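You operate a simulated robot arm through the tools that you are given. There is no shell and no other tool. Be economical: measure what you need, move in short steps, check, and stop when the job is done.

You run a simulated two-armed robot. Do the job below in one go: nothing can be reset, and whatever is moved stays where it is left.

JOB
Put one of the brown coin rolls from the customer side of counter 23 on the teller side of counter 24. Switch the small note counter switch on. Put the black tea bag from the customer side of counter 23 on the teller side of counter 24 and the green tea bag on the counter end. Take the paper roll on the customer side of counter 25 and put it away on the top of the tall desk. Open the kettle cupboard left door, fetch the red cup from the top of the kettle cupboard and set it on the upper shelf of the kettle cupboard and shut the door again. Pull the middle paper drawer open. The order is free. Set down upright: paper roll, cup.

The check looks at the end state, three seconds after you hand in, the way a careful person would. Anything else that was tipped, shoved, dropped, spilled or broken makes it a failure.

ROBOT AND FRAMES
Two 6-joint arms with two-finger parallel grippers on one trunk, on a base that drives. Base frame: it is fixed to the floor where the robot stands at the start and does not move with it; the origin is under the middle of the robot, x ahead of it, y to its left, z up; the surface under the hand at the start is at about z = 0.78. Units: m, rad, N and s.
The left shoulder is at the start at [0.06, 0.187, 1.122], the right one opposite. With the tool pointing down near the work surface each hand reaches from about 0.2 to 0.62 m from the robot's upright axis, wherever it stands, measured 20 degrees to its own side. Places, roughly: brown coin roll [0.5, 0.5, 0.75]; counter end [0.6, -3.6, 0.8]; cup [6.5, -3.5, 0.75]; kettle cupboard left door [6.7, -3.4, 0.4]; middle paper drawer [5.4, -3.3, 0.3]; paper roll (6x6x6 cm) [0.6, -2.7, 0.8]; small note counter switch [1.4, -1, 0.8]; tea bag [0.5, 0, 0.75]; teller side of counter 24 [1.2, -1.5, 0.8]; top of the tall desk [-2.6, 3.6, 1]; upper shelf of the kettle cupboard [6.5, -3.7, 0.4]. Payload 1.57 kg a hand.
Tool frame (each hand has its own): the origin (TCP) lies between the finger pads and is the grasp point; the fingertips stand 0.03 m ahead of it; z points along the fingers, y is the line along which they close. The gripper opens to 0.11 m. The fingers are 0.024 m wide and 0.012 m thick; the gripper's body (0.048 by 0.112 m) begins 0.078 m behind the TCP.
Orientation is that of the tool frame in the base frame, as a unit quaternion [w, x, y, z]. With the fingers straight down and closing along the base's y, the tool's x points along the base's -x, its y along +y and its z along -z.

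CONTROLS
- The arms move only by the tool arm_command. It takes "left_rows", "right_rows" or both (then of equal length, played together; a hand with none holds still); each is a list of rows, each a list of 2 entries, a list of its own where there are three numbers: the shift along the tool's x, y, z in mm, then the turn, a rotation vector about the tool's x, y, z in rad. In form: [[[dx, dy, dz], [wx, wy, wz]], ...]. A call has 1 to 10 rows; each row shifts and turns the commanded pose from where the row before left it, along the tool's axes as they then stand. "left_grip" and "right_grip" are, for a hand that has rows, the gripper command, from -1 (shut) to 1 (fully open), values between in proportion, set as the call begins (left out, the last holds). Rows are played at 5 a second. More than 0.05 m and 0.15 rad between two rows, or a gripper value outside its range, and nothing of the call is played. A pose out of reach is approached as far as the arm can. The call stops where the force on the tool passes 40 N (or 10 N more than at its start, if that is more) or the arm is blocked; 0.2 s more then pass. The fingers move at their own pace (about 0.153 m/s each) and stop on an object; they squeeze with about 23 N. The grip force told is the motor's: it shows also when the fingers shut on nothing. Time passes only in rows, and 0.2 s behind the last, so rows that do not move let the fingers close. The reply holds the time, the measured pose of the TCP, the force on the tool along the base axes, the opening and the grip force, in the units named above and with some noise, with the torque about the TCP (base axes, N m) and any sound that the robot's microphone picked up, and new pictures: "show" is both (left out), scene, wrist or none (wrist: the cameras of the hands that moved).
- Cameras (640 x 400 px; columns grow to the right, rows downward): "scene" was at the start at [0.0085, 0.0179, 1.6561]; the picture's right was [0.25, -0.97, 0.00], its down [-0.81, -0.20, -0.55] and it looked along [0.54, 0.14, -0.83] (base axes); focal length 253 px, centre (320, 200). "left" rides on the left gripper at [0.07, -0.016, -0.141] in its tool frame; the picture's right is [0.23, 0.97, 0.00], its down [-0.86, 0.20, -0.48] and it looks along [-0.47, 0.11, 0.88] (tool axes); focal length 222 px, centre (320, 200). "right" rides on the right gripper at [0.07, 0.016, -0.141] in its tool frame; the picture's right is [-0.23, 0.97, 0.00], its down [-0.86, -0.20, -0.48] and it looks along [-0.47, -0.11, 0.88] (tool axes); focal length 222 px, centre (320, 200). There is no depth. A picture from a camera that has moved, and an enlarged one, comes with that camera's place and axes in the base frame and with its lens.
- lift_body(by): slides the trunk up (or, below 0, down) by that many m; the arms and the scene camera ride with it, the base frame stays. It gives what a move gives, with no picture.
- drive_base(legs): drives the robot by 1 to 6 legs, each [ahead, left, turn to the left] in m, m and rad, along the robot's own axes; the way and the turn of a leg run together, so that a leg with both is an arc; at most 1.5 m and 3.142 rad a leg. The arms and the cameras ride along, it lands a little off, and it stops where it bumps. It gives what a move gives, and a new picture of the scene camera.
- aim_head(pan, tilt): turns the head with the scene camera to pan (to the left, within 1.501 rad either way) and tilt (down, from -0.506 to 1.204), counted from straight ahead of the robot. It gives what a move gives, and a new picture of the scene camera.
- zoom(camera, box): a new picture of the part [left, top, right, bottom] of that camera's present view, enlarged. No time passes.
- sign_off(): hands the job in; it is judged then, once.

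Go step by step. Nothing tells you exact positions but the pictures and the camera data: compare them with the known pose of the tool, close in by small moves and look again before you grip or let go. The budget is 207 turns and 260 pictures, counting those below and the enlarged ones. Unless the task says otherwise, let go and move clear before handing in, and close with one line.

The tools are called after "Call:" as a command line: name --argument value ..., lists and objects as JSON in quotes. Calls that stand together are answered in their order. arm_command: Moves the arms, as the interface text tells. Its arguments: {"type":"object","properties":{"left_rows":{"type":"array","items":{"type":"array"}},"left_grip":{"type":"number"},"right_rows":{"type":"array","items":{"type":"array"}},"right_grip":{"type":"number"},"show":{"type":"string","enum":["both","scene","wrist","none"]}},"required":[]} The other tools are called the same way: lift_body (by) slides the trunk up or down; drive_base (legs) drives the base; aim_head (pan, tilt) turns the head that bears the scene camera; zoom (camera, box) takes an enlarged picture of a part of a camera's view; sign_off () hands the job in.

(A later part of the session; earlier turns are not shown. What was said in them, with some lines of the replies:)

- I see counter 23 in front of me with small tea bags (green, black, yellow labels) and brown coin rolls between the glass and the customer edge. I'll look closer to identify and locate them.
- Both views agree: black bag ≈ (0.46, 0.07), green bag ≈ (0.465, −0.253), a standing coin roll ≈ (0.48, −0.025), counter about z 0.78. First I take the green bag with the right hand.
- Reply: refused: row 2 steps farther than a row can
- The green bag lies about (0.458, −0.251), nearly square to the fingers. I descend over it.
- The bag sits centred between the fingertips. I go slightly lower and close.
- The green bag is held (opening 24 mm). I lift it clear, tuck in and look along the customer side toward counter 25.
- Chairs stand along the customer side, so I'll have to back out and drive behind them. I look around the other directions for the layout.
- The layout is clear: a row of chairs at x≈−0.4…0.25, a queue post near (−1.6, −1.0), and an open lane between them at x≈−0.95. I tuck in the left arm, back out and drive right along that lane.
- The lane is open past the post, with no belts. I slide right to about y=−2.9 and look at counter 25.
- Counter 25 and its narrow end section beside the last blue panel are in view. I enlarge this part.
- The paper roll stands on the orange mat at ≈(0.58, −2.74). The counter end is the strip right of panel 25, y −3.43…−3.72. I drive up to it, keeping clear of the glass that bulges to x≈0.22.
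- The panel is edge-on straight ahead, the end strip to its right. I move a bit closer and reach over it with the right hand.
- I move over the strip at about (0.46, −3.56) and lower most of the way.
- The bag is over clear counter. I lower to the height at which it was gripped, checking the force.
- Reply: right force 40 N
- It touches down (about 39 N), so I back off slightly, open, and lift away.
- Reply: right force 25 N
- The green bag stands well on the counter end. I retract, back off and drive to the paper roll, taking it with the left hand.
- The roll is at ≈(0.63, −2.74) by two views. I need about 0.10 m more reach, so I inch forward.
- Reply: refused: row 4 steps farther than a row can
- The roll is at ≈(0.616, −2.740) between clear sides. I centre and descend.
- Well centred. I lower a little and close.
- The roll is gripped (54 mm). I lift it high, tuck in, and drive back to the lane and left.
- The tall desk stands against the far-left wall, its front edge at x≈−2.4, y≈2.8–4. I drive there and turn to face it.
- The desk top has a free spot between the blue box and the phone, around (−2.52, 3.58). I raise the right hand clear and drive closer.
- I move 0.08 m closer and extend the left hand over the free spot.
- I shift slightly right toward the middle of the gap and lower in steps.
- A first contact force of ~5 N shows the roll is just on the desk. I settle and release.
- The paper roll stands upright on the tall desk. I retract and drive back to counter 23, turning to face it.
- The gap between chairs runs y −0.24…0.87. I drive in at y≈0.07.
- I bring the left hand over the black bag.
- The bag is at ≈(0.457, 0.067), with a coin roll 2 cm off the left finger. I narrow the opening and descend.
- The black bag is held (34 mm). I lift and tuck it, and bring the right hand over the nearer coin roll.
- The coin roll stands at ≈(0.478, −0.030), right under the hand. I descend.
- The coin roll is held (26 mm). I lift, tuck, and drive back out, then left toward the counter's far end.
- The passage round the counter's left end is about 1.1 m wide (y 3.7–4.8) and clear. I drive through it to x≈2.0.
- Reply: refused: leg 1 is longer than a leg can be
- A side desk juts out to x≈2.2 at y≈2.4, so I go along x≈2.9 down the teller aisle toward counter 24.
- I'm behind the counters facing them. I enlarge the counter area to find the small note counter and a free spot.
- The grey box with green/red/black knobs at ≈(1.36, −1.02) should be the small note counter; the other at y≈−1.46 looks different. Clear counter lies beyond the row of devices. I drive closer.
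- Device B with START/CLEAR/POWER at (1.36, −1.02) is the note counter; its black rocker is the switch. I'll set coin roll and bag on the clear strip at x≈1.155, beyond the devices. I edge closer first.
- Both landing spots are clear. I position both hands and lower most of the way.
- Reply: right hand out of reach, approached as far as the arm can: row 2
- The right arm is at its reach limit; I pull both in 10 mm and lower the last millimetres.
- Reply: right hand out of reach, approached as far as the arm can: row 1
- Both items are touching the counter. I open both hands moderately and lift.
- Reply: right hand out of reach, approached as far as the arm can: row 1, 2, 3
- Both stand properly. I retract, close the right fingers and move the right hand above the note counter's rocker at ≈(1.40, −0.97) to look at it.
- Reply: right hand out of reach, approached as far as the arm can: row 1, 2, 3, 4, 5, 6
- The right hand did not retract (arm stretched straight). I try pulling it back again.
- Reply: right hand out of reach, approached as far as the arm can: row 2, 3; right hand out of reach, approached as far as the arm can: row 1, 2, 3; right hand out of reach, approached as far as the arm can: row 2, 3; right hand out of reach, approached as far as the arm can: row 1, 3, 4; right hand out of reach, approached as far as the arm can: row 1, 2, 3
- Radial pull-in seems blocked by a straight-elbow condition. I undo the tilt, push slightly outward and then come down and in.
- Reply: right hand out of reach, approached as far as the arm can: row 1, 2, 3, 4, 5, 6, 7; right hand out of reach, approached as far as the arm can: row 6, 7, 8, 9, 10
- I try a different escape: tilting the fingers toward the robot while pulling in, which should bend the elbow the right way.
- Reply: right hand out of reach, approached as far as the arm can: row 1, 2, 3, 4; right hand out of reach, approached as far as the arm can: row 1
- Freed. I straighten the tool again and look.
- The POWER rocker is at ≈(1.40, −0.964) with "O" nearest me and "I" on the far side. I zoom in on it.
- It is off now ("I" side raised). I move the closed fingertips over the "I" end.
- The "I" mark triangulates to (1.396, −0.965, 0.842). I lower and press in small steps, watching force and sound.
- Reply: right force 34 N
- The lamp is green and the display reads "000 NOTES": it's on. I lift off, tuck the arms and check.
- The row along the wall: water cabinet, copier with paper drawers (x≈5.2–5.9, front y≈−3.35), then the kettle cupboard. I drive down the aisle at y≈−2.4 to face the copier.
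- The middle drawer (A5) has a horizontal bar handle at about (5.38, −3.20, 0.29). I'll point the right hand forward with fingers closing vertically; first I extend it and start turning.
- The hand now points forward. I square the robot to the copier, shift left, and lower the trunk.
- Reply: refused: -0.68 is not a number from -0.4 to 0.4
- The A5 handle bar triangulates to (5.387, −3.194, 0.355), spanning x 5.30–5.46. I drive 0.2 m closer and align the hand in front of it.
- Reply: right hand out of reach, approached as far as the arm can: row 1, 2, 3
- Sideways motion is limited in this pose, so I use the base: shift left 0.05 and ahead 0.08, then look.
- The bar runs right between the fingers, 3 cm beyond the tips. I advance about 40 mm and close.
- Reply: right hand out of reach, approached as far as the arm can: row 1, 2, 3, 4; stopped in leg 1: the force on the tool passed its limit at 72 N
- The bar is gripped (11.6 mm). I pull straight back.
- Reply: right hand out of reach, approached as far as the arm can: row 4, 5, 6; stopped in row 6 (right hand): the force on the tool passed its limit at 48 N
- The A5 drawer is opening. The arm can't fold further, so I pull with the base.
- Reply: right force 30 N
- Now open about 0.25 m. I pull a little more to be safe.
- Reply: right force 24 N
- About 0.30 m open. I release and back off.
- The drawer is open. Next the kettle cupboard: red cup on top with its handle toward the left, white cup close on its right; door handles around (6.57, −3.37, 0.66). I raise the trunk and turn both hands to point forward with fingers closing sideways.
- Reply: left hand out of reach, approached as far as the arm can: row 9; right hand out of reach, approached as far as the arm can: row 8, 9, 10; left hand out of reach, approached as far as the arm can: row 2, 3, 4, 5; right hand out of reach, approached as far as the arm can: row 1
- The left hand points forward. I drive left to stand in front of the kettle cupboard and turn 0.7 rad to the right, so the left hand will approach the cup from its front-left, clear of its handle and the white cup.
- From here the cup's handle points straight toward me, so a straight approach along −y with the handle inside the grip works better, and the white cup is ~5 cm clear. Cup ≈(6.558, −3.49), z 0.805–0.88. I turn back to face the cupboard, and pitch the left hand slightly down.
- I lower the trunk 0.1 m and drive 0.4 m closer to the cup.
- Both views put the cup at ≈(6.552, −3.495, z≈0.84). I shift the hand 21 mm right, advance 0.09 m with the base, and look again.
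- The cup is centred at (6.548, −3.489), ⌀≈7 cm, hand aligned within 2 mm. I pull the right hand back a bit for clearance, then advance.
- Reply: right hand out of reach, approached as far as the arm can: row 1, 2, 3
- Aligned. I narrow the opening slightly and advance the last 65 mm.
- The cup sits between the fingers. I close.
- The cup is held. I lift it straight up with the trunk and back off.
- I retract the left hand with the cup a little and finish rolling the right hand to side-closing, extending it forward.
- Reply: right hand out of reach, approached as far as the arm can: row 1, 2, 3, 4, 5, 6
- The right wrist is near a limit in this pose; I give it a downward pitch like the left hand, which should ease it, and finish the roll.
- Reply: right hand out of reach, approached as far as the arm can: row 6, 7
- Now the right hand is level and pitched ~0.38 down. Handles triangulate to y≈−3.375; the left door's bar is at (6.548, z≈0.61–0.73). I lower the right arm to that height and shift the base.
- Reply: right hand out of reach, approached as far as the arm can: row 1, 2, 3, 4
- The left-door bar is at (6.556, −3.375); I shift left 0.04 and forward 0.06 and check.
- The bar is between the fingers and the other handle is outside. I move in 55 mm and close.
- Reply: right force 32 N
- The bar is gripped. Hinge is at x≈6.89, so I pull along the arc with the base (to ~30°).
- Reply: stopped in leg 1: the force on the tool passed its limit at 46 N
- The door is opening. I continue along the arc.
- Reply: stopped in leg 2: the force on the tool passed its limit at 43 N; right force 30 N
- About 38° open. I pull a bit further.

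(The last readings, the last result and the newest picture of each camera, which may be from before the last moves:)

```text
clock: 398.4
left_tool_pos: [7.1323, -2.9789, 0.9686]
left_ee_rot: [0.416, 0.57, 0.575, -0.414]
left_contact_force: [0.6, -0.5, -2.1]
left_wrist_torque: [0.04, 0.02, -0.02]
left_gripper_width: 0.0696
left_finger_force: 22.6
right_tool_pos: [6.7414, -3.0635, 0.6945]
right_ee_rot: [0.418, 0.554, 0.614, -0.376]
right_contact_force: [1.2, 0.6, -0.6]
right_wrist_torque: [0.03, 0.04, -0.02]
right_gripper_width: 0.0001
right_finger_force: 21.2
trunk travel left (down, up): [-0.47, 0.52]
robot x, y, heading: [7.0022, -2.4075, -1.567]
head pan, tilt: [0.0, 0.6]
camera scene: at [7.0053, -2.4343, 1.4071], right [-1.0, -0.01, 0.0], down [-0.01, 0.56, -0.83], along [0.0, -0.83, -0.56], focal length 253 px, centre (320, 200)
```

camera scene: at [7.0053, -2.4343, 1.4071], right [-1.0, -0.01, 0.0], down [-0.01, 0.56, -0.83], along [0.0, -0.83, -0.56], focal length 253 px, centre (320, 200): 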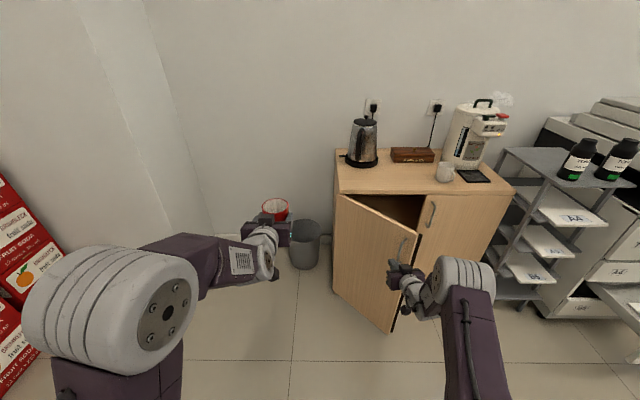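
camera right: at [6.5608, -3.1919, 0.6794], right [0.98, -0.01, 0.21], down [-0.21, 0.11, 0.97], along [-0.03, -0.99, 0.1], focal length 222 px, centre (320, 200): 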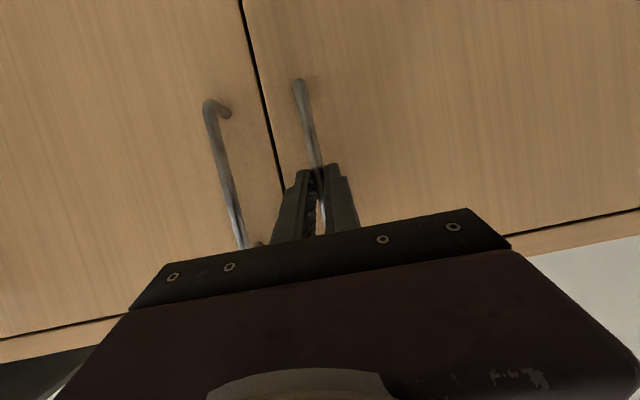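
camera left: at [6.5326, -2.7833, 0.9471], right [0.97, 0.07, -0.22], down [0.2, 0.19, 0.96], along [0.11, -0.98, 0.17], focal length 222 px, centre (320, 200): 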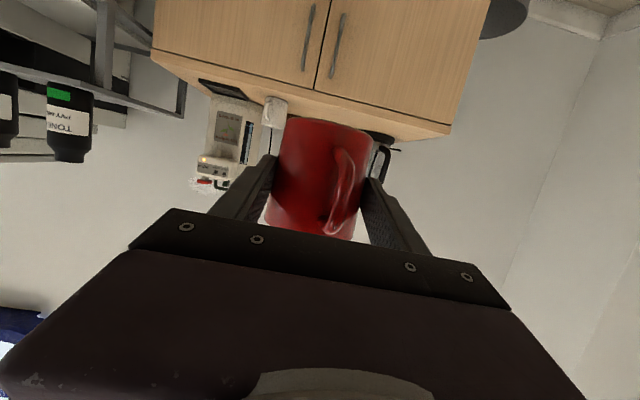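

The fingers slipped off at about 45°. I now go around the door's free edge and push it from the inside with the closed hand.

Call:
drive_base --legs '[[0, -0.2, 0], [0.15, 0, 0]]'

```text
clock: 401.0
left_tool_pos: [6.921, -3.1361, 0.9678]
left_ee_rot: [0.414, 0.572, 0.574, -0.414]
left_contact_force: [0.1, -1.3, -2.2]
left_wrist_torque: [0.05, 0.02, 0.02]
left_gripper_width: 0.0696
left_finger_force: 23.3
right_tool_pos: [6.5305, -3.22, 0.6921]
right_ee_rot: [0.417, 0.555, 0.613, -0.376]
right_contact_force: [-0.3, -0.1, 0.4]
right_wrist_torque: [0.02, 0.01, -0.04]
right_gripper_width: 0.0
right_finger_force: 21.5
trunk travel left (down, up): [-0.47, 0.52]
robot x, y, heading: [6.79, -2.5621, -1.564]
head pan, tilt: [0.0, 0.6]
camera scene: at [6.7936, -2.5923, 1.407], right [-1.0, -0.01, 0.0], down [0.0, 0.57, -0.82], along [0.0, -0.82, -0.57], focal length 253 px, centre (320, 200)
```

scene: 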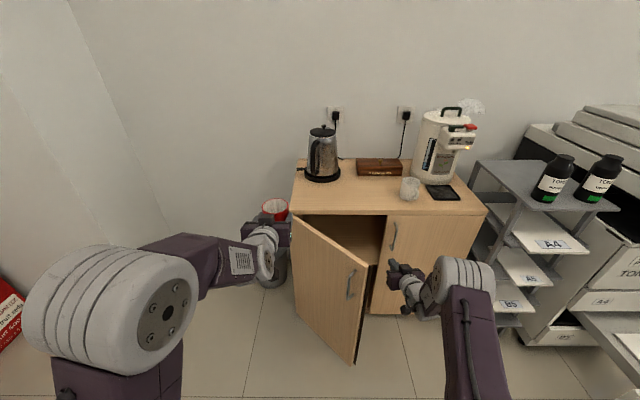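

Call:
drive_base --legs '[[0, 0.3, 0]]'

```text
clock: 403.0
left_tool_pos: [7.2211, -3.1323, 0.9689]
left_ee_rot: [0.415, 0.571, 0.576, -0.413]
left_contact_force: [0.5, 0.2, -2.4]
left_wrist_torque: [0.04, -0.01, -0.02]
left_gripper_width: 0.0694
left_finger_force: 23.0
right_tool_pos: [6.8297, -3.2174, 0.6911]
right_ee_rot: [0.418, 0.554, 0.614, -0.375]
right_contact_force: [-0.3, 0.3, 0.4]
right_wrist_torque: [0.01, 0.0, -0.01]
right_gripper_width: 0.0
right_finger_force: 20.8
trunk travel left (down, up): [-0.47, 0.52]
robot x, y, heading: [7.0951, -2.5629, -1.566]
head pan, tilt: [0.0, 0.6]
camera scene: at [7.0924, -2.5886, 1.407], right [-1.0, -0.01, 0.0], down [-0.01, 0.57, -0.82], along [0.01, -0.82, -0.57], focal length 253 px, centre (320, 200)
```

scene: 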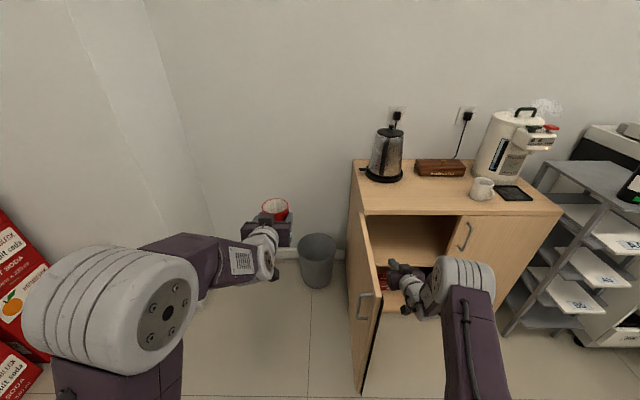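

The door stands near 90° and the shelves are visible. I push it a little wider, then check the inside from the proper position.

Call:
drive_base --legs '[[0, 0.13, 0], [0, -0.13, 0], [-0.2, 0, 0], [0, -0.53, 0]]'

Call:
lift_body --by -0.4

Call:
zoom --camera "scene" --box '[120, 60, 440, 260]'

```text
clock: 404.1
left_tool_pos: [7.281, -3.1327, 0.967]
left_ee_rot: [0.415, 0.571, 0.576, -0.412]
left_contact_force: [0.0, 0.7, -1.8]
left_wrist_torque: [0.06, -0.01, 0.04]
left_gripper_width: 0.0696
left_finger_force: 23.1
right_tool_pos: [6.8807, -3.2156, 0.6912]
right_ee_rot: [0.416, 0.563, 0.606, -0.378]
right_contact_force: [-1.5, -0.7, -0.6]
right_wrist_torque: [0.03, -0.05, 0.02]
right_gripper_width: 0.0001
right_finger_force: 21.6
trunk travel left (down, up): [-0.47, 0.52]
robot x, y, heading: [7.1518, -2.5611, -1.569]
head pan, tilt: [0.0, 0.6]
stopped in leg 1: the force on the tool passed its limit at 79 N (the readings are from after the stop); the commanded pose is now the measured one
camera scene: at [7.1523, -2.5882, 1.407], right [-1.0, -0.01, 0.0], down [0.0, 0.57, -0.82], along [0.01, -0.82, -0.57], focal length 253 px, centre (320, 200)
```

scene: 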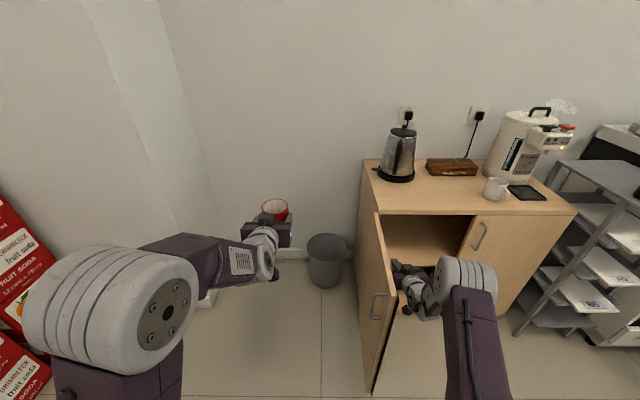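

```text
clock: 407.9
left_tool_pos: [7.2822, -3.1326, 0.5688]
left_ee_rot: [0.416, 0.57, 0.576, -0.412]
left_contact_force: [-0.2, 0.0, -2.3]
left_wrist_torque: [0.04, 0.02, 0.03]
left_gripper_width: 0.0691
left_finger_force: 23.4
right_tool_pos: [6.8807, -3.216, 0.2933]
right_ee_rot: [0.416, 0.563, 0.605, -0.379]
right_contact_force: [-18.0, 1.6, 8.8]
right_wrist_torque: [0.52, -1.39, 1.34]
right_gripper_width: 0.0002
right_finger_force: 21.2
trunk travel left (down, up): [-0.07, 0.92]
robot x, y, heading: [7.1564, -2.5596, -1.562]
head pan, tilt: [0.0, 0.6]
```

```text
2.00 times, centred on (280, 160) of scene
camera zoom: at [7.1528, -2.587, 1.007], right [-1.0, -0.01, 0.0], down [0.0, 0.56, -0.83], along [0.01, -0.83, -0.56], focal length 506 px, centre (400, 280)
```

zoom: 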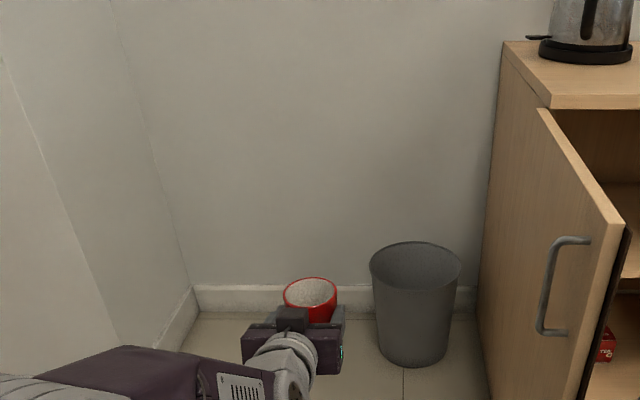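

The door hit its stop at ~95°, which is enough. I move the hand off, back out and go in front of the opening.

Call:
drive_base --legs '[[0, -0.05, 0], [-0.28, 0, 0], [0, -0.52, 0]]'

Call:
zoom --camera "left" --box '[0, 0, 640, 400]'

```text
clock: 413.1
left_tool_pos: [6.7026, -2.8624, 0.569]
left_ee_rot: [0.418, 0.567, 0.579, -0.41]
left_contact_force: [0.6, 0.6, -2.4]
left_wrist_torque: [0.03, 0.01, 0.01]
left_gripper_width: 0.0695
left_finger_force: 22.6
right_tool_pos: [6.3025, -2.9492, 0.2922]
right_ee_rot: [0.417, 0.56, 0.609, -0.376]
right_contact_force: [0.4, 0.5, 0.4]
right_wrist_torque: [-0.02, 0.03, -0.03]
right_gripper_width: 0.0001
right_finger_force: 21.2
trunk travel left (down, up): [-0.07, 0.92]
robot x, y, heading: [6.5659, -2.2911, -1.55]
head pan, tilt: [0.0, 0.6]
camera scene: at [6.5671, -2.3187, 1.007], right [-1.0, -0.02, 0.0], down [-0.01, 0.57, -0.82], along [0.02, -0.82, -0.57], focal length 253 px, centre (320, 200)
```

scene: 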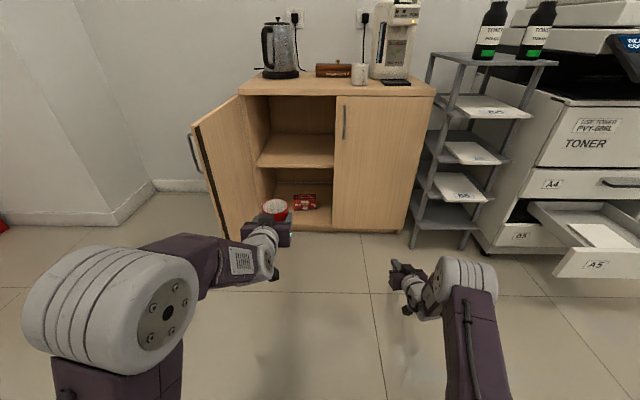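

```text
1.00 times, centred on (320, 200) of left (not enlarged: the box is as wide or as high as the picture)
camera zoom: at [6.683, -2.7057, 0.5462], right [0.97, 0.09, -0.22], down [0.2, 0.19, 0.96], along [0.13, -0.98, 0.17], focal length 222 px, centre (320, 200)
```

zoom: 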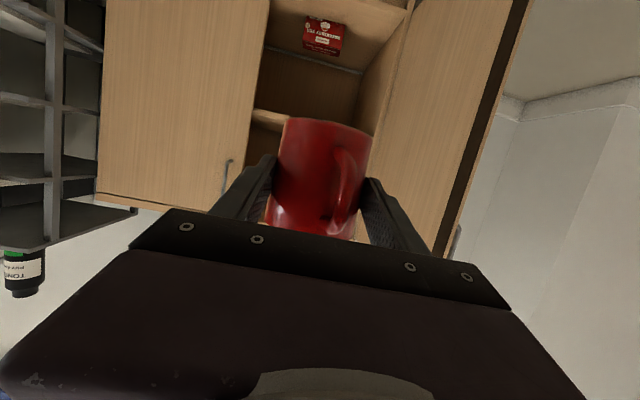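

The upper shelf is empty, its top at z≈0.43, with the opening x 6.53–6.87. Before going in I fold the right hand down/back and extend the left one.

Call:
arm_command --left_rows '[[[-4.8, 0, 15.5], [0, 0, 0]], [[-4.8, 0, 15.5], [0, 0, 0]], [[-4.8, 0, 15.5], [0, 0, 0]], [[-4.8, 0, 15.5], [0, 0, 0]], [[-4.8, 0, 15.5], [0, 0, 0]], [[-4.8, 0, 15.5], [0, 0, 0]], [[-4.8, 0, 15.5], [0, 0, 0]], [[-4.8, 0, 15.5], [0, 0, 0]]]' --right_rows '[[[36, 0, -5], [0, 0.149, 0]], [[36, 0, -5], [0, 0.149, 0]], [[36, 0, -10], [0, 0.149, 0]], [[36, 0, -10], [0, 0.149, 0]], [[36, 0, -15], [0, 0.149, 0]], [[36, 0, -15], [0, 0.149, 0]], [[36, 0, -20], [0, 0.149, 0]], [[30, 0, -20], [0, 0.142, 0]]]' --show "none"

Call:
arm_command --right_rows '[[[20, 0, -25], [0, 0, 0]], [[30, 0, -25], [0, 0, 0]], [[30, 0, -25], [0, 0, 0]], [[30, 0, -25], [0, 0, 0]]]' --show "scene"

```text
clock: 414.9
left_tool_pos: [6.7054, -2.9914, 0.565]
left_ee_rot: [0.418, 0.568, 0.579, -0.41]
left_contact_force: [-0.3, 0.0, -1.3]
left_wrist_torque: [0.04, 0.02, 0.0]
left_gripper_width: 0.0692
left_finger_force: 23.5
right_tool_pos: [6.288, -2.7069, 0.2069]
right_ee_rot: [0.013, 0.688, 0.725, 0.004]
right_contact_force: [-3.6, 1.6, -0.2]
right_wrist_torque: [-0.16, -0.31, 0.06]
right_gripper_width: 0.0001
right_finger_force: 21.0
right hand out of reach, approached as far as the arm can: row 7
trunk travel left (down, up): [-0.07, 0.92]
robot x, y, heading: [6.562, -2.2936, -1.553]
head pan, tilt: [0.0, 0.6]
```

```text
clock: 415.9
left_tool_pos: [6.7051, -2.991, 0.5657]
left_ee_rot: [0.418, 0.567, 0.579, -0.411]
left_contact_force: [0.1, 0.5, -2.2]
left_wrist_torque: [0.02, -0.02, 0.02]
left_gripper_width: 0.0694
left_finger_force: 22.8
right_tool_pos: [6.2737, -2.5959, 0.3037]
right_ee_rot: [0.006, 0.675, 0.738, 0.0]
right_contact_force: [0.0, -0.3, -0.3]
right_wrist_torque: [0.03, -0.01, 0.0]
right_gripper_width: 0.0001
right_finger_force: 21.2
trunk travel left (down, up): [-0.07, 0.92]
robot x, y, heading: [6.5682, -2.2912, -1.547]
head pan, tilt: [0.0, 0.6]
camera scene: at [6.5671, -2.3188, 1.007], right [-1.0, -0.02, 0.0], down [-0.01, 0.57, -0.82], along [0.02, -0.82, -0.57], focal length 253 px, centre (320, 200)
```

scene: 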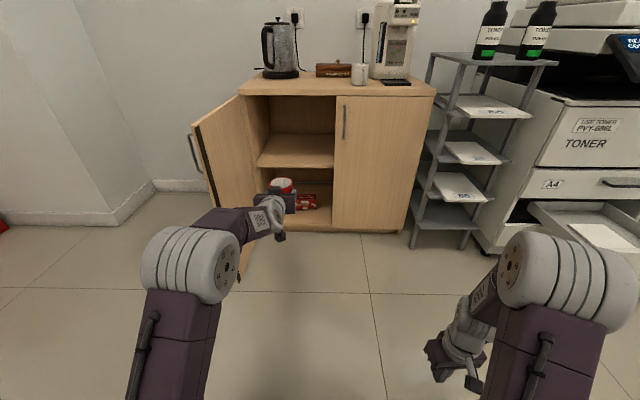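

Good clearance now. I drive forward in two stages, starting with 0.33 m.

Call:
drive_base --legs '[[0, -0.03, -0.022], [0.33, 0, 0]]'

Call:
zoom --camera "left" --box '[0, 0, 640, 400]'

```text
clock: 418.4
left_tool_pos: [6.6595, -3.3226, 0.5666]
left_ee_rot: [0.414, 0.573, 0.573, -0.414]
left_contact_force: [0.2, 0.5, -2.4]
left_wrist_torque: [-0.02, -0.02, 0.01]
left_gripper_width: 0.0692
left_finger_force: 23.1
right_tool_pos: [6.2379, -2.9181, 0.3026]
right_ee_rot: [0.006, 0.682, 0.731, 0.001]
right_contact_force: [0.1, 0.3, 0.1]
right_wrist_torque: [-0.02, -0.03, 0.0]
right_gripper_width: 0.0
right_finger_force: 21.6
trunk travel left (down, up): [-0.07, 0.92]
robot x, y, heading: [6.537, -2.6168, -1.572]
head pan, tilt: [0.0, 0.6]
camera scene: at [6.5363, -2.6461, 1.007], right [-1.0, 0.0, 0.0], down [0.0, 0.57, -0.82], along [0.0, -0.82, -0.57], focal length 253 px, centre (320, 200)
```

scene: 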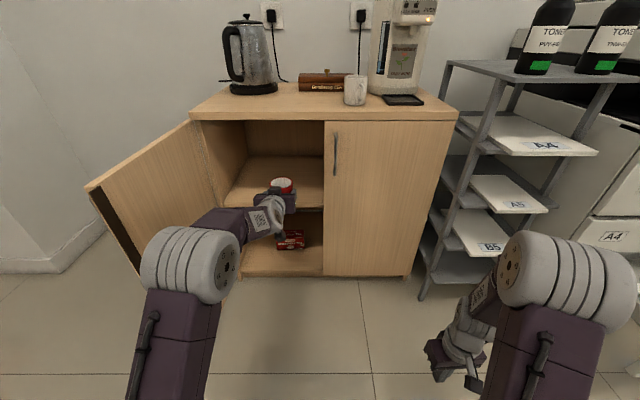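

```text
1.00 times, centred on (320, 200) of left (not enlarged: the box is as wide or as high as the picture)
camera zoom: at [6.6428, -3.1654, 0.5435], right [0.97, 0.07, -0.22], down [0.2, 0.18, 0.96], along [0.11, -0.98, 0.17], focal length 222 px, centre (320, 200)
```

zoom: 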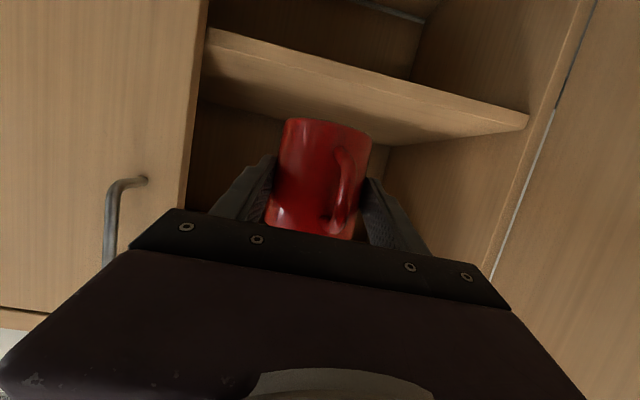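

The cup is clearly above the shelf board and centred in the opening. I drive 0.25 m further in.

Call:
drive_base --legs '[[0.25, 0, 0]]'

Call:
zoom --camera "left" --box '[0, 0, 640, 400]'

```text
clock: 420.3
left_tool_pos: [6.6533, -3.5761, 0.5667]
left_ee_rot: [0.412, 0.576, 0.57, -0.417]
left_contact_force: [-0.1, -0.1, -2.2]
left_wrist_torque: [0.02, -0.02, 0.02]
left_gripper_width: 0.0693
left_finger_force: 22.7
right_tool_pos: [6.2358, -3.1709, 0.3018]
right_ee_rot: [0.005, 0.684, 0.729, 0.001]
right_contact_force: [-0.8, -0.6, 0.2]
right_wrist_torque: [0.0, 0.01, -0.01]
right_gripper_width: 0.0
right_finger_force: 20.9
trunk travel left (down, up): [-0.07, 0.92]
robot x, y, heading: [6.5355, -2.8725, -1.575]
head pan, tilt: [0.0, 0.6]
camera scene: at [6.5348, -2.8992, 1.007], right [-1.0, 0.01, 0.0], down [0.0, 0.57, -0.82], along [-0.01, -0.82, -0.57], focal length 253 px, centre (320, 200)
```

scene: 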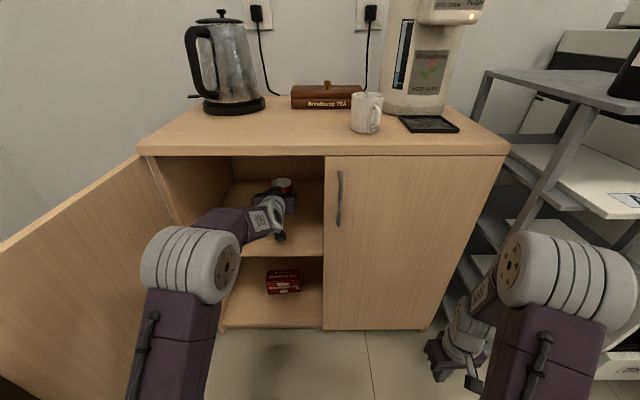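

```text
1.00 times, centred on (320, 200) of left (not enlarged: the box is as wide or as high as the picture)
camera zoom: at [6.6389, -3.4189, 0.5435], right [0.97, 0.06, -0.22], down [0.2, 0.18, 0.96], along [0.1, -0.98, 0.17], focal length 222 px, centre (320, 200)
```

zoom: 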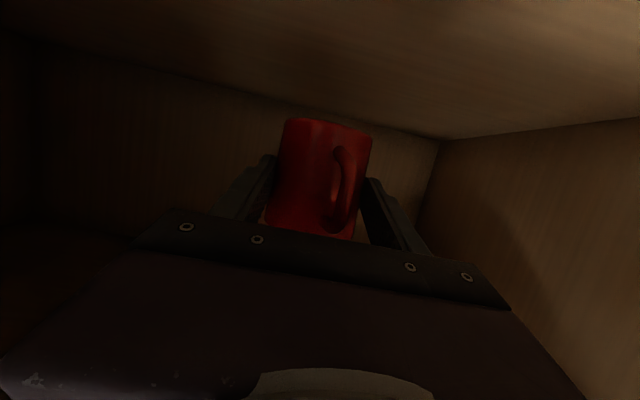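

Inside. I lower slowly until contact.

Call:
arm_command --left_rows '[[[19.1, 0, 5.9], [0, 0, 0]], [[19.1, 0, 5.9], [0, 0, 0]], [[9.6, 0, 3], [0, 0, 0]]]' --show "wrist"

```text
clock: 421.1
left_tool_pos: [6.6553, -3.5741, 0.5157]
left_ee_rot: [0.412, 0.575, 0.572, -0.415]
left_contact_force: [0.1, 0.1, -1.4]
left_wrist_torque: [0.04, 0.04, 0.03]
left_gripper_width: 0.0693
left_finger_force: 23.2
right_tool_pos: [6.2352, -3.1691, 0.3024]
right_ee_rot: [0.006, 0.684, 0.729, 0.001]
right_contact_force: [-0.1, 0.5, 0.3]
right_wrist_torque: [-0.01, -0.01, 0.0]
right_gripper_width: 0.0
right_finger_force: 21.0
trunk travel left (down, up): [-0.07, 0.92]
robot x, y, heading: [6.5362, -2.8686, -1.58]
head pan, tilt: [0.0, 0.6]
camera left: at [6.6402, -3.418, 0.4934], right [0.97, 0.06, -0.22], down [0.2, 0.18, 0.96], along [0.1, -0.98, 0.17], focal length 222 px, centre (320, 200)
```

left: 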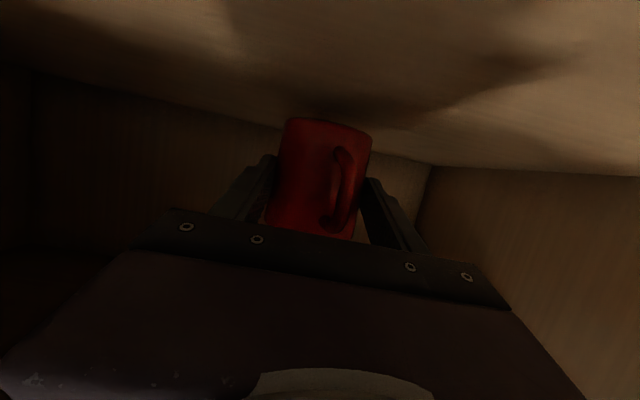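

Call:
arm_command --left_rows '[[[7.6, 0, 2.4], [0, 0, 0]], [[4.8, 0, 1.5], [0, 0, 0]], [[4.8, 0, 1.5], [0, 0, 0]], [[2.9, 0, 0.9], [0, 0, 0]], [[2.9, 0, 0.9], [0, 0, 0]]]' --show "none"

```text
clock: 422.3
left_tool_pos: [6.655, -3.5746, 0.4967]
left_ee_rot: [0.414, 0.574, 0.569, -0.419]
left_contact_force: [-0.8, -2.2, 13.1]
left_wrist_torque: [-0.39, 0.02, -0.2]
left_gripper_width: 0.07
left_finger_force: 23.4
right_tool_pos: [6.234, -3.1694, 0.3031]
right_ee_rot: [0.006, 0.685, 0.728, 0.0]
right_contact_force: [-0.5, 0.4, 0.7]
right_wrist_torque: [0.0, -0.02, 0.02]
right_gripper_width: 0.0
right_finger_force: 21.2
trunk travel left (down, up): [-0.07, 0.92]
robot x, y, heading: [6.534, -2.8733, -1.579]
head pan, tilt: [0.0, 0.6]
```

Contact (≈15 N). I ease off slightly, open, then back straight out with the base.

Call:
arm_command --left_rows '[[[-1, 0, -0.3], [0, 0, 0]], [[0, 0, 0], [0, 0, 0]]]' --show "none"

Call:
arm_command --left_rows '[[[0, 0, 0], [0, 0, 0]], [[0, 0, 0], [0, 0, 0]], [[0, 0, 0], [0, 0, 0]]]' --left_grip 0.9 --show "wrist"

```text
clock: 422.9
left_tool_pos: [6.6541, -3.5726, 0.494]
left_ee_rot: [0.413, 0.575, 0.571, -0.416]
left_contact_force: [-0.5, -6.8, 12.2]
left_wrist_torque: [-0.33, 0.01, 0.03]
left_gripper_width: 0.0691
left_finger_force: 22.8
right_tool_pos: [6.2358, -3.169, 0.3023]
right_ee_rot: [0.006, 0.684, 0.729, 0.0]
right_contact_force: [1.1, 0.6, 0.3]
right_wrist_torque: [0.01, 0.03, -0.02]
right_gripper_width: 0.0001
right_finger_force: 21.2
trunk travel left (down, up): [-0.07, 0.92]
robot x, y, heading: [6.5332, -2.8711, -1.574]
head pan, tilt: [0.0, 0.6]
```

```text
clock: 423.7
left_tool_pos: [6.6537, -3.5743, 0.4941]
left_ee_rot: [0.412, 0.575, 0.572, -0.415]
left_contact_force: [0.3, -0.9, -0.4]
left_wrist_torque: [-0.01, -0.03, -0.01]
left_gripper_width: 0.1045
left_finger_force: 0.0
right_tool_pos: [6.2348, -3.1708, 0.3024]
right_ee_rot: [0.006, 0.684, 0.73, 0.0]
right_contact_force: [0.0, 0.3, -0.1]
right_wrist_torque: [0.0, 0.05, -0.01]
right_gripper_width: 0.0001
right_finger_force: 20.9
trunk travel left (down, up): [-0.07, 0.92]
robot x, y, heading: [6.5362, -2.8705, -1.58]
head pan, tilt: [0.0, 0.6]
camera left: at [6.6395, -3.4175, 0.4709], right [0.97, 0.06, -0.22], down [0.2, 0.18, 0.96], along [0.1, -0.98, 0.17], focal length 222 px, centre (320, 200)
```

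left: 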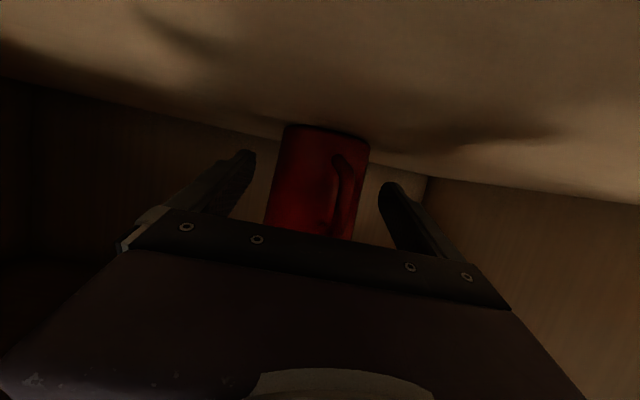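

The cup stands free on the shelf. I back out.

Call:
drive_base --legs '[[-0.55, 0, 0.006]]'

Call:
zoom --camera "scene" --box '[160, 60, 400, 210]'

```text
clock: 426.8
left_tool_pos: [6.6602, -3.0329, 0.4944]
left_ee_rot: [0.413, 0.575, 0.571, -0.416]
left_contact_force: [-1.6, -0.4, 0.1]
left_wrist_torque: [-0.02, 0.01, -0.01]
left_gripper_width: 0.1047
left_finger_force: 0.1
right_tool_pos: [6.239, -2.6293, 0.3031]
right_ee_rot: [0.005, 0.685, 0.729, 0.001]
right_contact_force: [0.6, -0.2, -0.1]
right_wrist_torque: [0.0, 0.03, -0.01]
right_gripper_width: 0.0001
right_finger_force: 21.4
trunk travel left (down, up): [-0.07, 0.92]
robot x, y, heading: [6.5393, -2.3309, -1.578]
head pan, tilt: [0.0, 0.6]
camera scene: at [6.5387, -2.358, 1.007], right [-1.0, 0.01, 0.0], down [0.0, 0.57, -0.82], along [-0.01, -0.82, -0.57], focal length 253 px, centre (320, 200)
```

scene: 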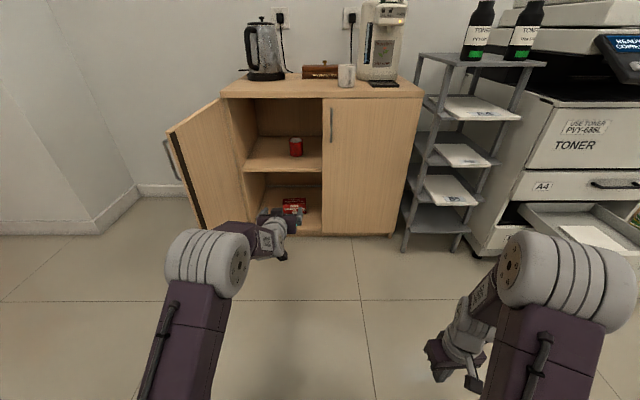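

```text
2.67 times, centred on (280, 135) of scene
camera zoom: at [6.5387, -2.358, 1.007], right [-1.0, 0.01, 0.0], down [0.0, 0.57, -0.82], along [-0.01, -0.82, -0.57], focal length 674 px, centre (427, 373)
```

zoom: 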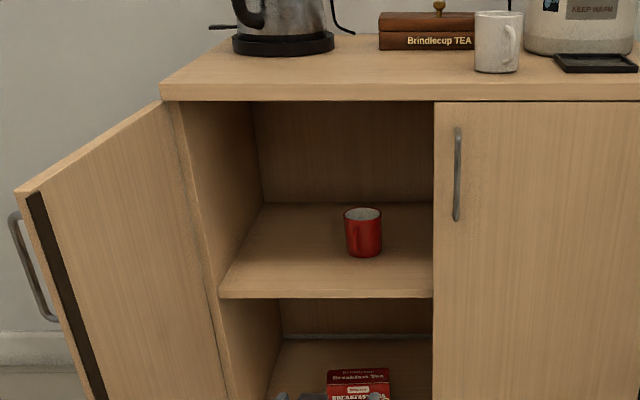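

The red cup stands upright on the upper shelf. Now I bring the closed left hand around to the outside of the door to push it shut.

Call:
arm_command --left_rows '[[[0, 0, 0], [0, 0, 0]], [[0, 0, 0], [0, 0, 0]], [[0, 0, 0], [0, 0, 0]]]' --left_grip -1 --show "none"

Call:
drive_base --legs '[[-0.15, 0, 0], [0, 0.5, 0], [0.26, 0, 0]]'

```text
clock: 427.6
left_tool_pos: [6.6596, -3.0333, 0.4934]
left_ee_rot: [0.412, 0.575, 0.571, -0.416]
left_contact_force: [-0.7, 0.5, -0.6]
left_wrist_torque: [-0.02, 0.0, 0.0]
left_gripper_width: 0.0
left_finger_force: 21.5
right_tool_pos: [6.2406, -2.6283, 0.3023]
right_ee_rot: [0.005, 0.684, 0.73, 0.001]
right_contact_force: [-0.1, 0.9, 0.6]
right_wrist_torque: [-0.01, -0.04, 0.01]
right_gripper_width: 0.0
right_finger_force: 21.4
trunk travel left (down, up): [-0.07, 0.92]
robot x, y, heading: [6.5416, -2.3326, -1.574]
head pan, tilt: [0.0, 0.6]
```

```text
clock: 433.0
left_tool_pos: [7.1569, -3.1465, 0.4924]
left_ee_rot: [0.413, 0.574, 0.571, -0.416]
left_contact_force: [-0.2, 0.8, 1.0]
left_wrist_torque: [0.01, -0.03, 0.03]
left_gripper_width: 0.0
left_finger_force: 21.3
right_tool_pos: [6.7365, -2.7432, 0.3031]
right_ee_rot: [0.005, 0.684, 0.73, 0.002]
right_contact_force: [-0.9, 0.2, 0.2]
right_wrist_torque: [-0.02, -0.02, -0.02]
right_gripper_width: 0.0
right_finger_force: 21.4
trunk travel left (down, up): [-0.07, 0.92]
robot x, y, heading: [7.0385, -2.4423, -1.572]
head pan, tilt: [0.0, 0.6]
camera scene: at [7.0353, -2.4715, 1.007], right [-1.0, 0.0, 0.0], down [0.0, 0.56, -0.83], along [0.0, -0.83, -0.56], focal length 253 px, centre (320, 200)
```

scene: 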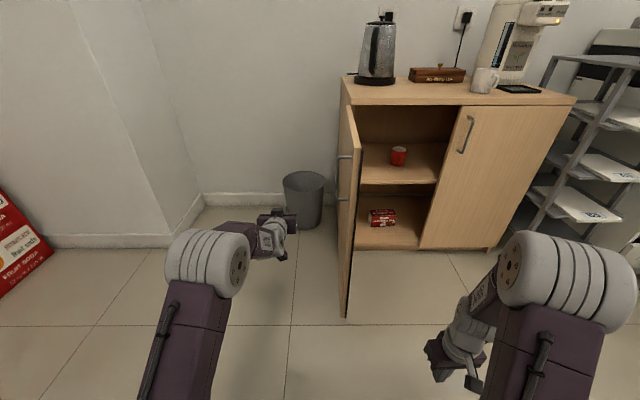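

The left hand is outside the door. I push it to the right.

Call:
drive_base --legs '[[0, -0.3, 0], [0, -0.1, 0]]'

```text
clock: 435.8
left_tool_pos: [6.7641, -3.145, 0.4946]
left_ee_rot: [0.414, 0.573, 0.573, -0.415]
left_contact_force: [-0.1, 0.3, 0.2]
left_wrist_torque: [0.02, 0.02, -0.02]
left_gripper_width: 0.0
left_finger_force: 21.1
right_tool_pos: [6.3416, -2.7441, 0.3029]
right_ee_rot: [0.006, 0.681, 0.732, 0.0]
right_contact_force: [0.4, 0.5, 0.6]
right_wrist_torque: [0.04, 0.0, 0.02]
right_gripper_width: 0.0
right_finger_force: 21.2
trunk travel left (down, up): [-0.07, 0.92]
robot x, y, heading: [6.6389, -2.4413, -1.572]
head pan, tilt: [0.0, 0.6]
camera scene: at [6.639, -2.4709, 1.007], right [-1.0, 0.0, 0.0], down [0.0, 0.56, -0.83], along [0.0, -0.83, -0.56], focal length 253 px, centre (320, 200)
```

scene: 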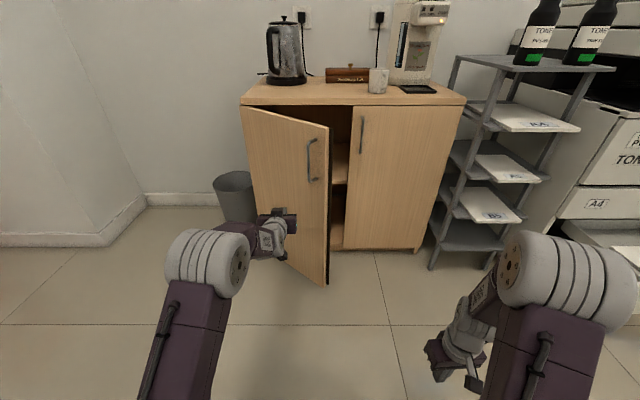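

The door is at ~35°. I push it forward closed, moving toward its free edge.

Call:
drive_base --legs '[[0.06, -0.11, 0], [0.1, 0, 0]]'

```text
clock: 437.8
left_tool_pos: [6.6512, -3.3051, 0.4936]
left_ee_rot: [0.414, 0.572, 0.574, -0.414]
left_contact_force: [0.1, 0.8, -0.5]
left_wrist_torque: [0.01, -0.04, -0.01]
left_gripper_width: 0.0
left_finger_force: 21.3
right_tool_pos: [6.2277, -2.9036, 0.3031]
right_ee_rot: [0.005, 0.681, 0.732, 0.001]
right_contact_force: [0.1, -0.1, -0.6]
right_wrist_torque: [-0.01, 0.0, 0.03]
right_gripper_width: 0.0
right_finger_force: 21.1
trunk travel left (down, up): [-0.07, 0.92]
robot x, y, heading: [6.5245, -2.604, -1.569]
head pan, tilt: [0.0, 0.6]
camera scene: at [6.5254, -2.6312, 1.007], right [-1.0, 0.0, 0.0], down [0.0, 0.56, -0.83], along [0.0, -0.83, -0.56], focal length 253 px, centre (320, 200)
```

scene: 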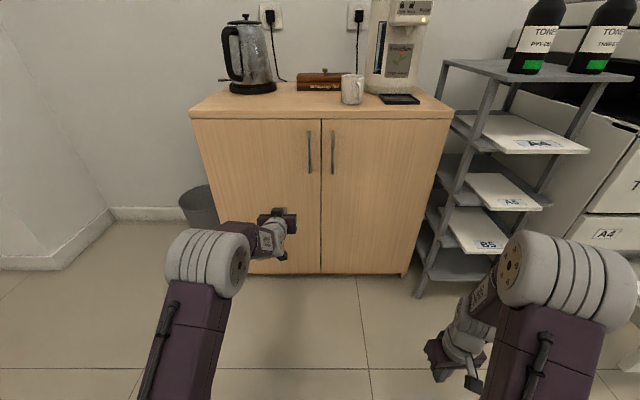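

The door looks shut. I press on it gently to make sure.

Call:
drive_base --legs '[[0.055, 0, 0]]'

Call:
zoom --camera "scene" --box '[160, 90, 480, 290]'

```text
clock: 438.8
left_tool_pos: [6.652, -3.3611, 0.4933]
left_ee_rot: [0.414, 0.572, 0.575, -0.414]
left_contact_force: [0.0, 1.2, 0.1]
left_wrist_torque: [0.01, 0.01, -0.01]
left_gripper_width: 0.0003
left_finger_force: 21.4
right_tool_pos: [6.2288, -2.9611, 0.3016]
right_ee_rot: [0.006, 0.68, 0.733, 0.001]
right_contact_force: [0.1, 0.5, -0.7]
right_wrist_torque: [-0.01, -0.01, -0.03]
right_gripper_width: 0.0002
right_finger_force: 21.5
trunk travel left (down, up): [-0.07, 0.92]
robot x, y, heading: [6.5291, -2.6609, -1.562]
head pan, tilt: [0.0, 0.6]
camera scene: at [6.5256, -2.6874, 1.007], right [-1.0, 0.0, 0.0], down [0.0, 0.56, -0.83], along [0.0, -0.83, -0.56], focal length 253 px, centre (320, 200)
```

scene: 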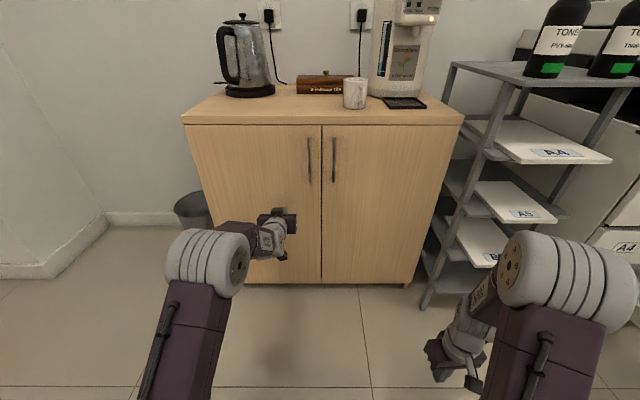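

```text
2.00 times, centred on (320, 190) of scene
camera zoom: at [6.5256, -2.6874, 1.007], right [-1.0, 0.0, 0.0], down [0.0, 0.56, -0.83], along [0.0, -0.83, -0.56], focal length 506 px, centre (320, 220)
```

zoom: 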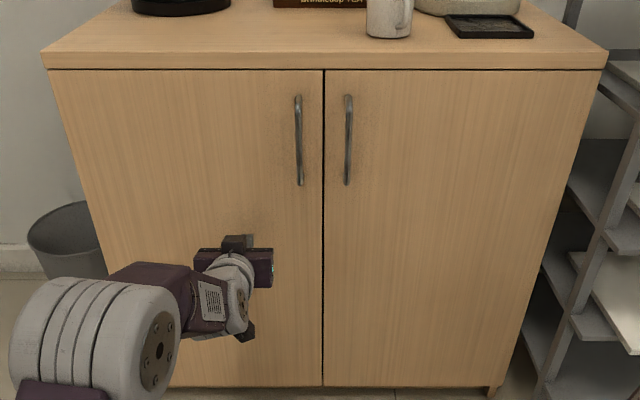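

It looks flush; I press 20 mm more with the arm to confirm contact.

Call:
arm_command --left_rows '[[[-2.4, 0, 7.6], [0, 0, 0]], [[-2.4, 0, 7.6], [0, 0, 0]], [[-2.4, 0, 7.6], [0, 0, 0]], [[-2.4, 0, 7.6], [0, 0, 0]]]' --show "none"

```text
clock: 439.4
left_tool_pos: [6.6527, -3.3741, 0.4942]
left_ee_rot: [0.412, 0.574, 0.575, -0.413]
left_contact_force: [-0.9, 26.2, 8.3]
left_wrist_torque: [-0.39, 0.06, 0.0]
left_gripper_width: 0.0
left_finger_force: 21.3
right_tool_pos: [6.2283, -2.9596, 0.3038]
right_ee_rot: [0.006, 0.681, 0.733, 0.0]
right_contact_force: [-0.3, 0.3, 0.5]
right_wrist_torque: [-0.05, 0.0, 0.0]
right_gripper_width: 0.0001
right_finger_force: 21.7
trunk travel left (down, up): [-0.07, 0.92]
robot x, y, heading: [6.5269, -2.6616, -1.567]
head pan, tilt: [0.0, 0.6]
stopped in row 3 (left hand): the force on the tool passed its limit at 56 N (the readings are from after the stop); the commanded pose is now the measured one
```

The door is firmly closed against its stop. I back away and take a last look.

Call:
drive_base --legs '[[-0.5, 0, 0]]'

Call:
aim_head --pan -0.5 --tilt 0.5

```text
clock: 442.4
left_tool_pos: [6.6527, -2.8743, 0.4898]
left_ee_rot: [0.412, 0.573, 0.578, -0.41]
left_contact_force: [-0.8, 0.5, 0.5]
left_wrist_torque: [0.0, 0.0, 0.0]
left_gripper_width: 0.0
left_finger_force: 21.0
right_tool_pos: [6.2277, -2.4613, 0.3027]
right_ee_rot: [0.006, 0.679, 0.734, 0.0]
right_contact_force: [-0.5, -1.0, -0.6]
right_wrist_torque: [0.01, 0.01, -0.01]
right_gripper_width: 0.0002
right_finger_force: 21.3
trunk travel left (down, up): [-0.07, 0.92]
robot x, y, heading: [6.5231, -2.1568, -1.563]
head pan, tilt: [0.0, 0.6]
camera scene: at [6.5226, -2.1863, 1.007], right [-1.0, -0.01, 0.0], down [-0.01, 0.57, -0.82], along [0.01, -0.82, -0.57], focal length 253 px, centre (320, 200)
```

scene: 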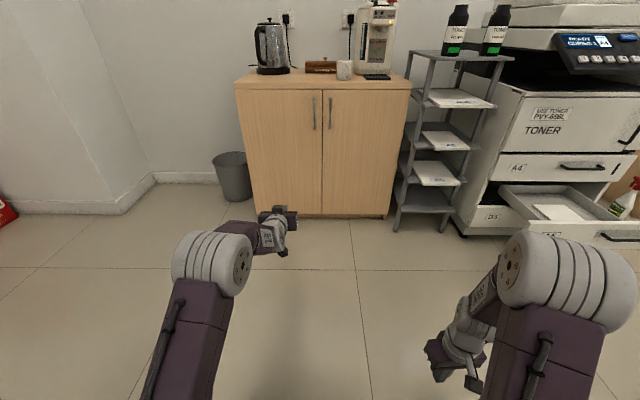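

```text
clock: 443.3
left_tool_pos: [6.6544, -2.8745, 0.4893]
left_ee_rot: [0.413, 0.573, 0.577, -0.41]
left_contact_force: [0.5, -0.3, 0.2]
left_wrist_torque: [-0.02, 0.02, -0.03]
left_gripper_width: 0.0
left_finger_force: 21.3
right_tool_pos: [6.2279, -2.461, 0.3024]
right_ee_rot: [0.005, 0.678, 0.735, 0.001]
right_contact_force: [0.0, -0.6, 0.4]
right_wrist_torque: [0.03, 0.02, -0.01]
right_gripper_width: 0.0002
right_finger_force: 21.2
trunk travel left (down, up): [-0.07, 0.92]
robot x, y, heading: [6.5237, -2.1617, -1.562]
head pan, tilt: [-0.499, 0.499]
camera scene: at [6.479, -2.1782, 1.0161], right [-0.88, 0.47, 0.0], down [0.23, 0.42, -0.88], along [-0.41, -0.77, -0.48], focal length 253 px, centre (320, 200)
```

scene: 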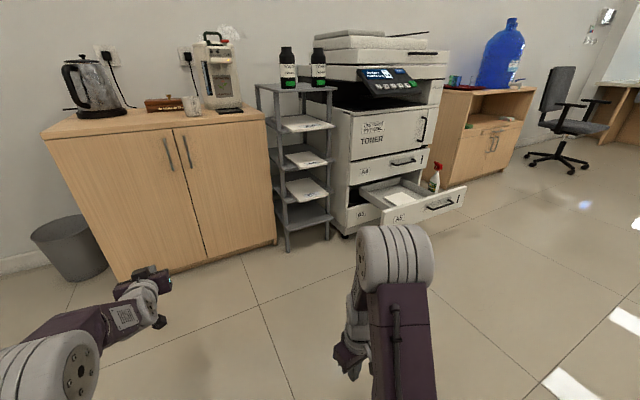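

Everything is in place: the cupboard is shut with the cup inside, the middle drawer is open, and both hands are clear and empty. I hand in.

Call:
sign_off

```text
The job is handed in.
```

All parts of the job are done and it is handed in: coin roll and black tea bag on the teller side of counter 24, green tea bag on the counter end, paper roll upright on the tall desk, small note counter on, red cup upright on the kettle cupboard's upper shelf with the door shut, and the middle paper drawer open.
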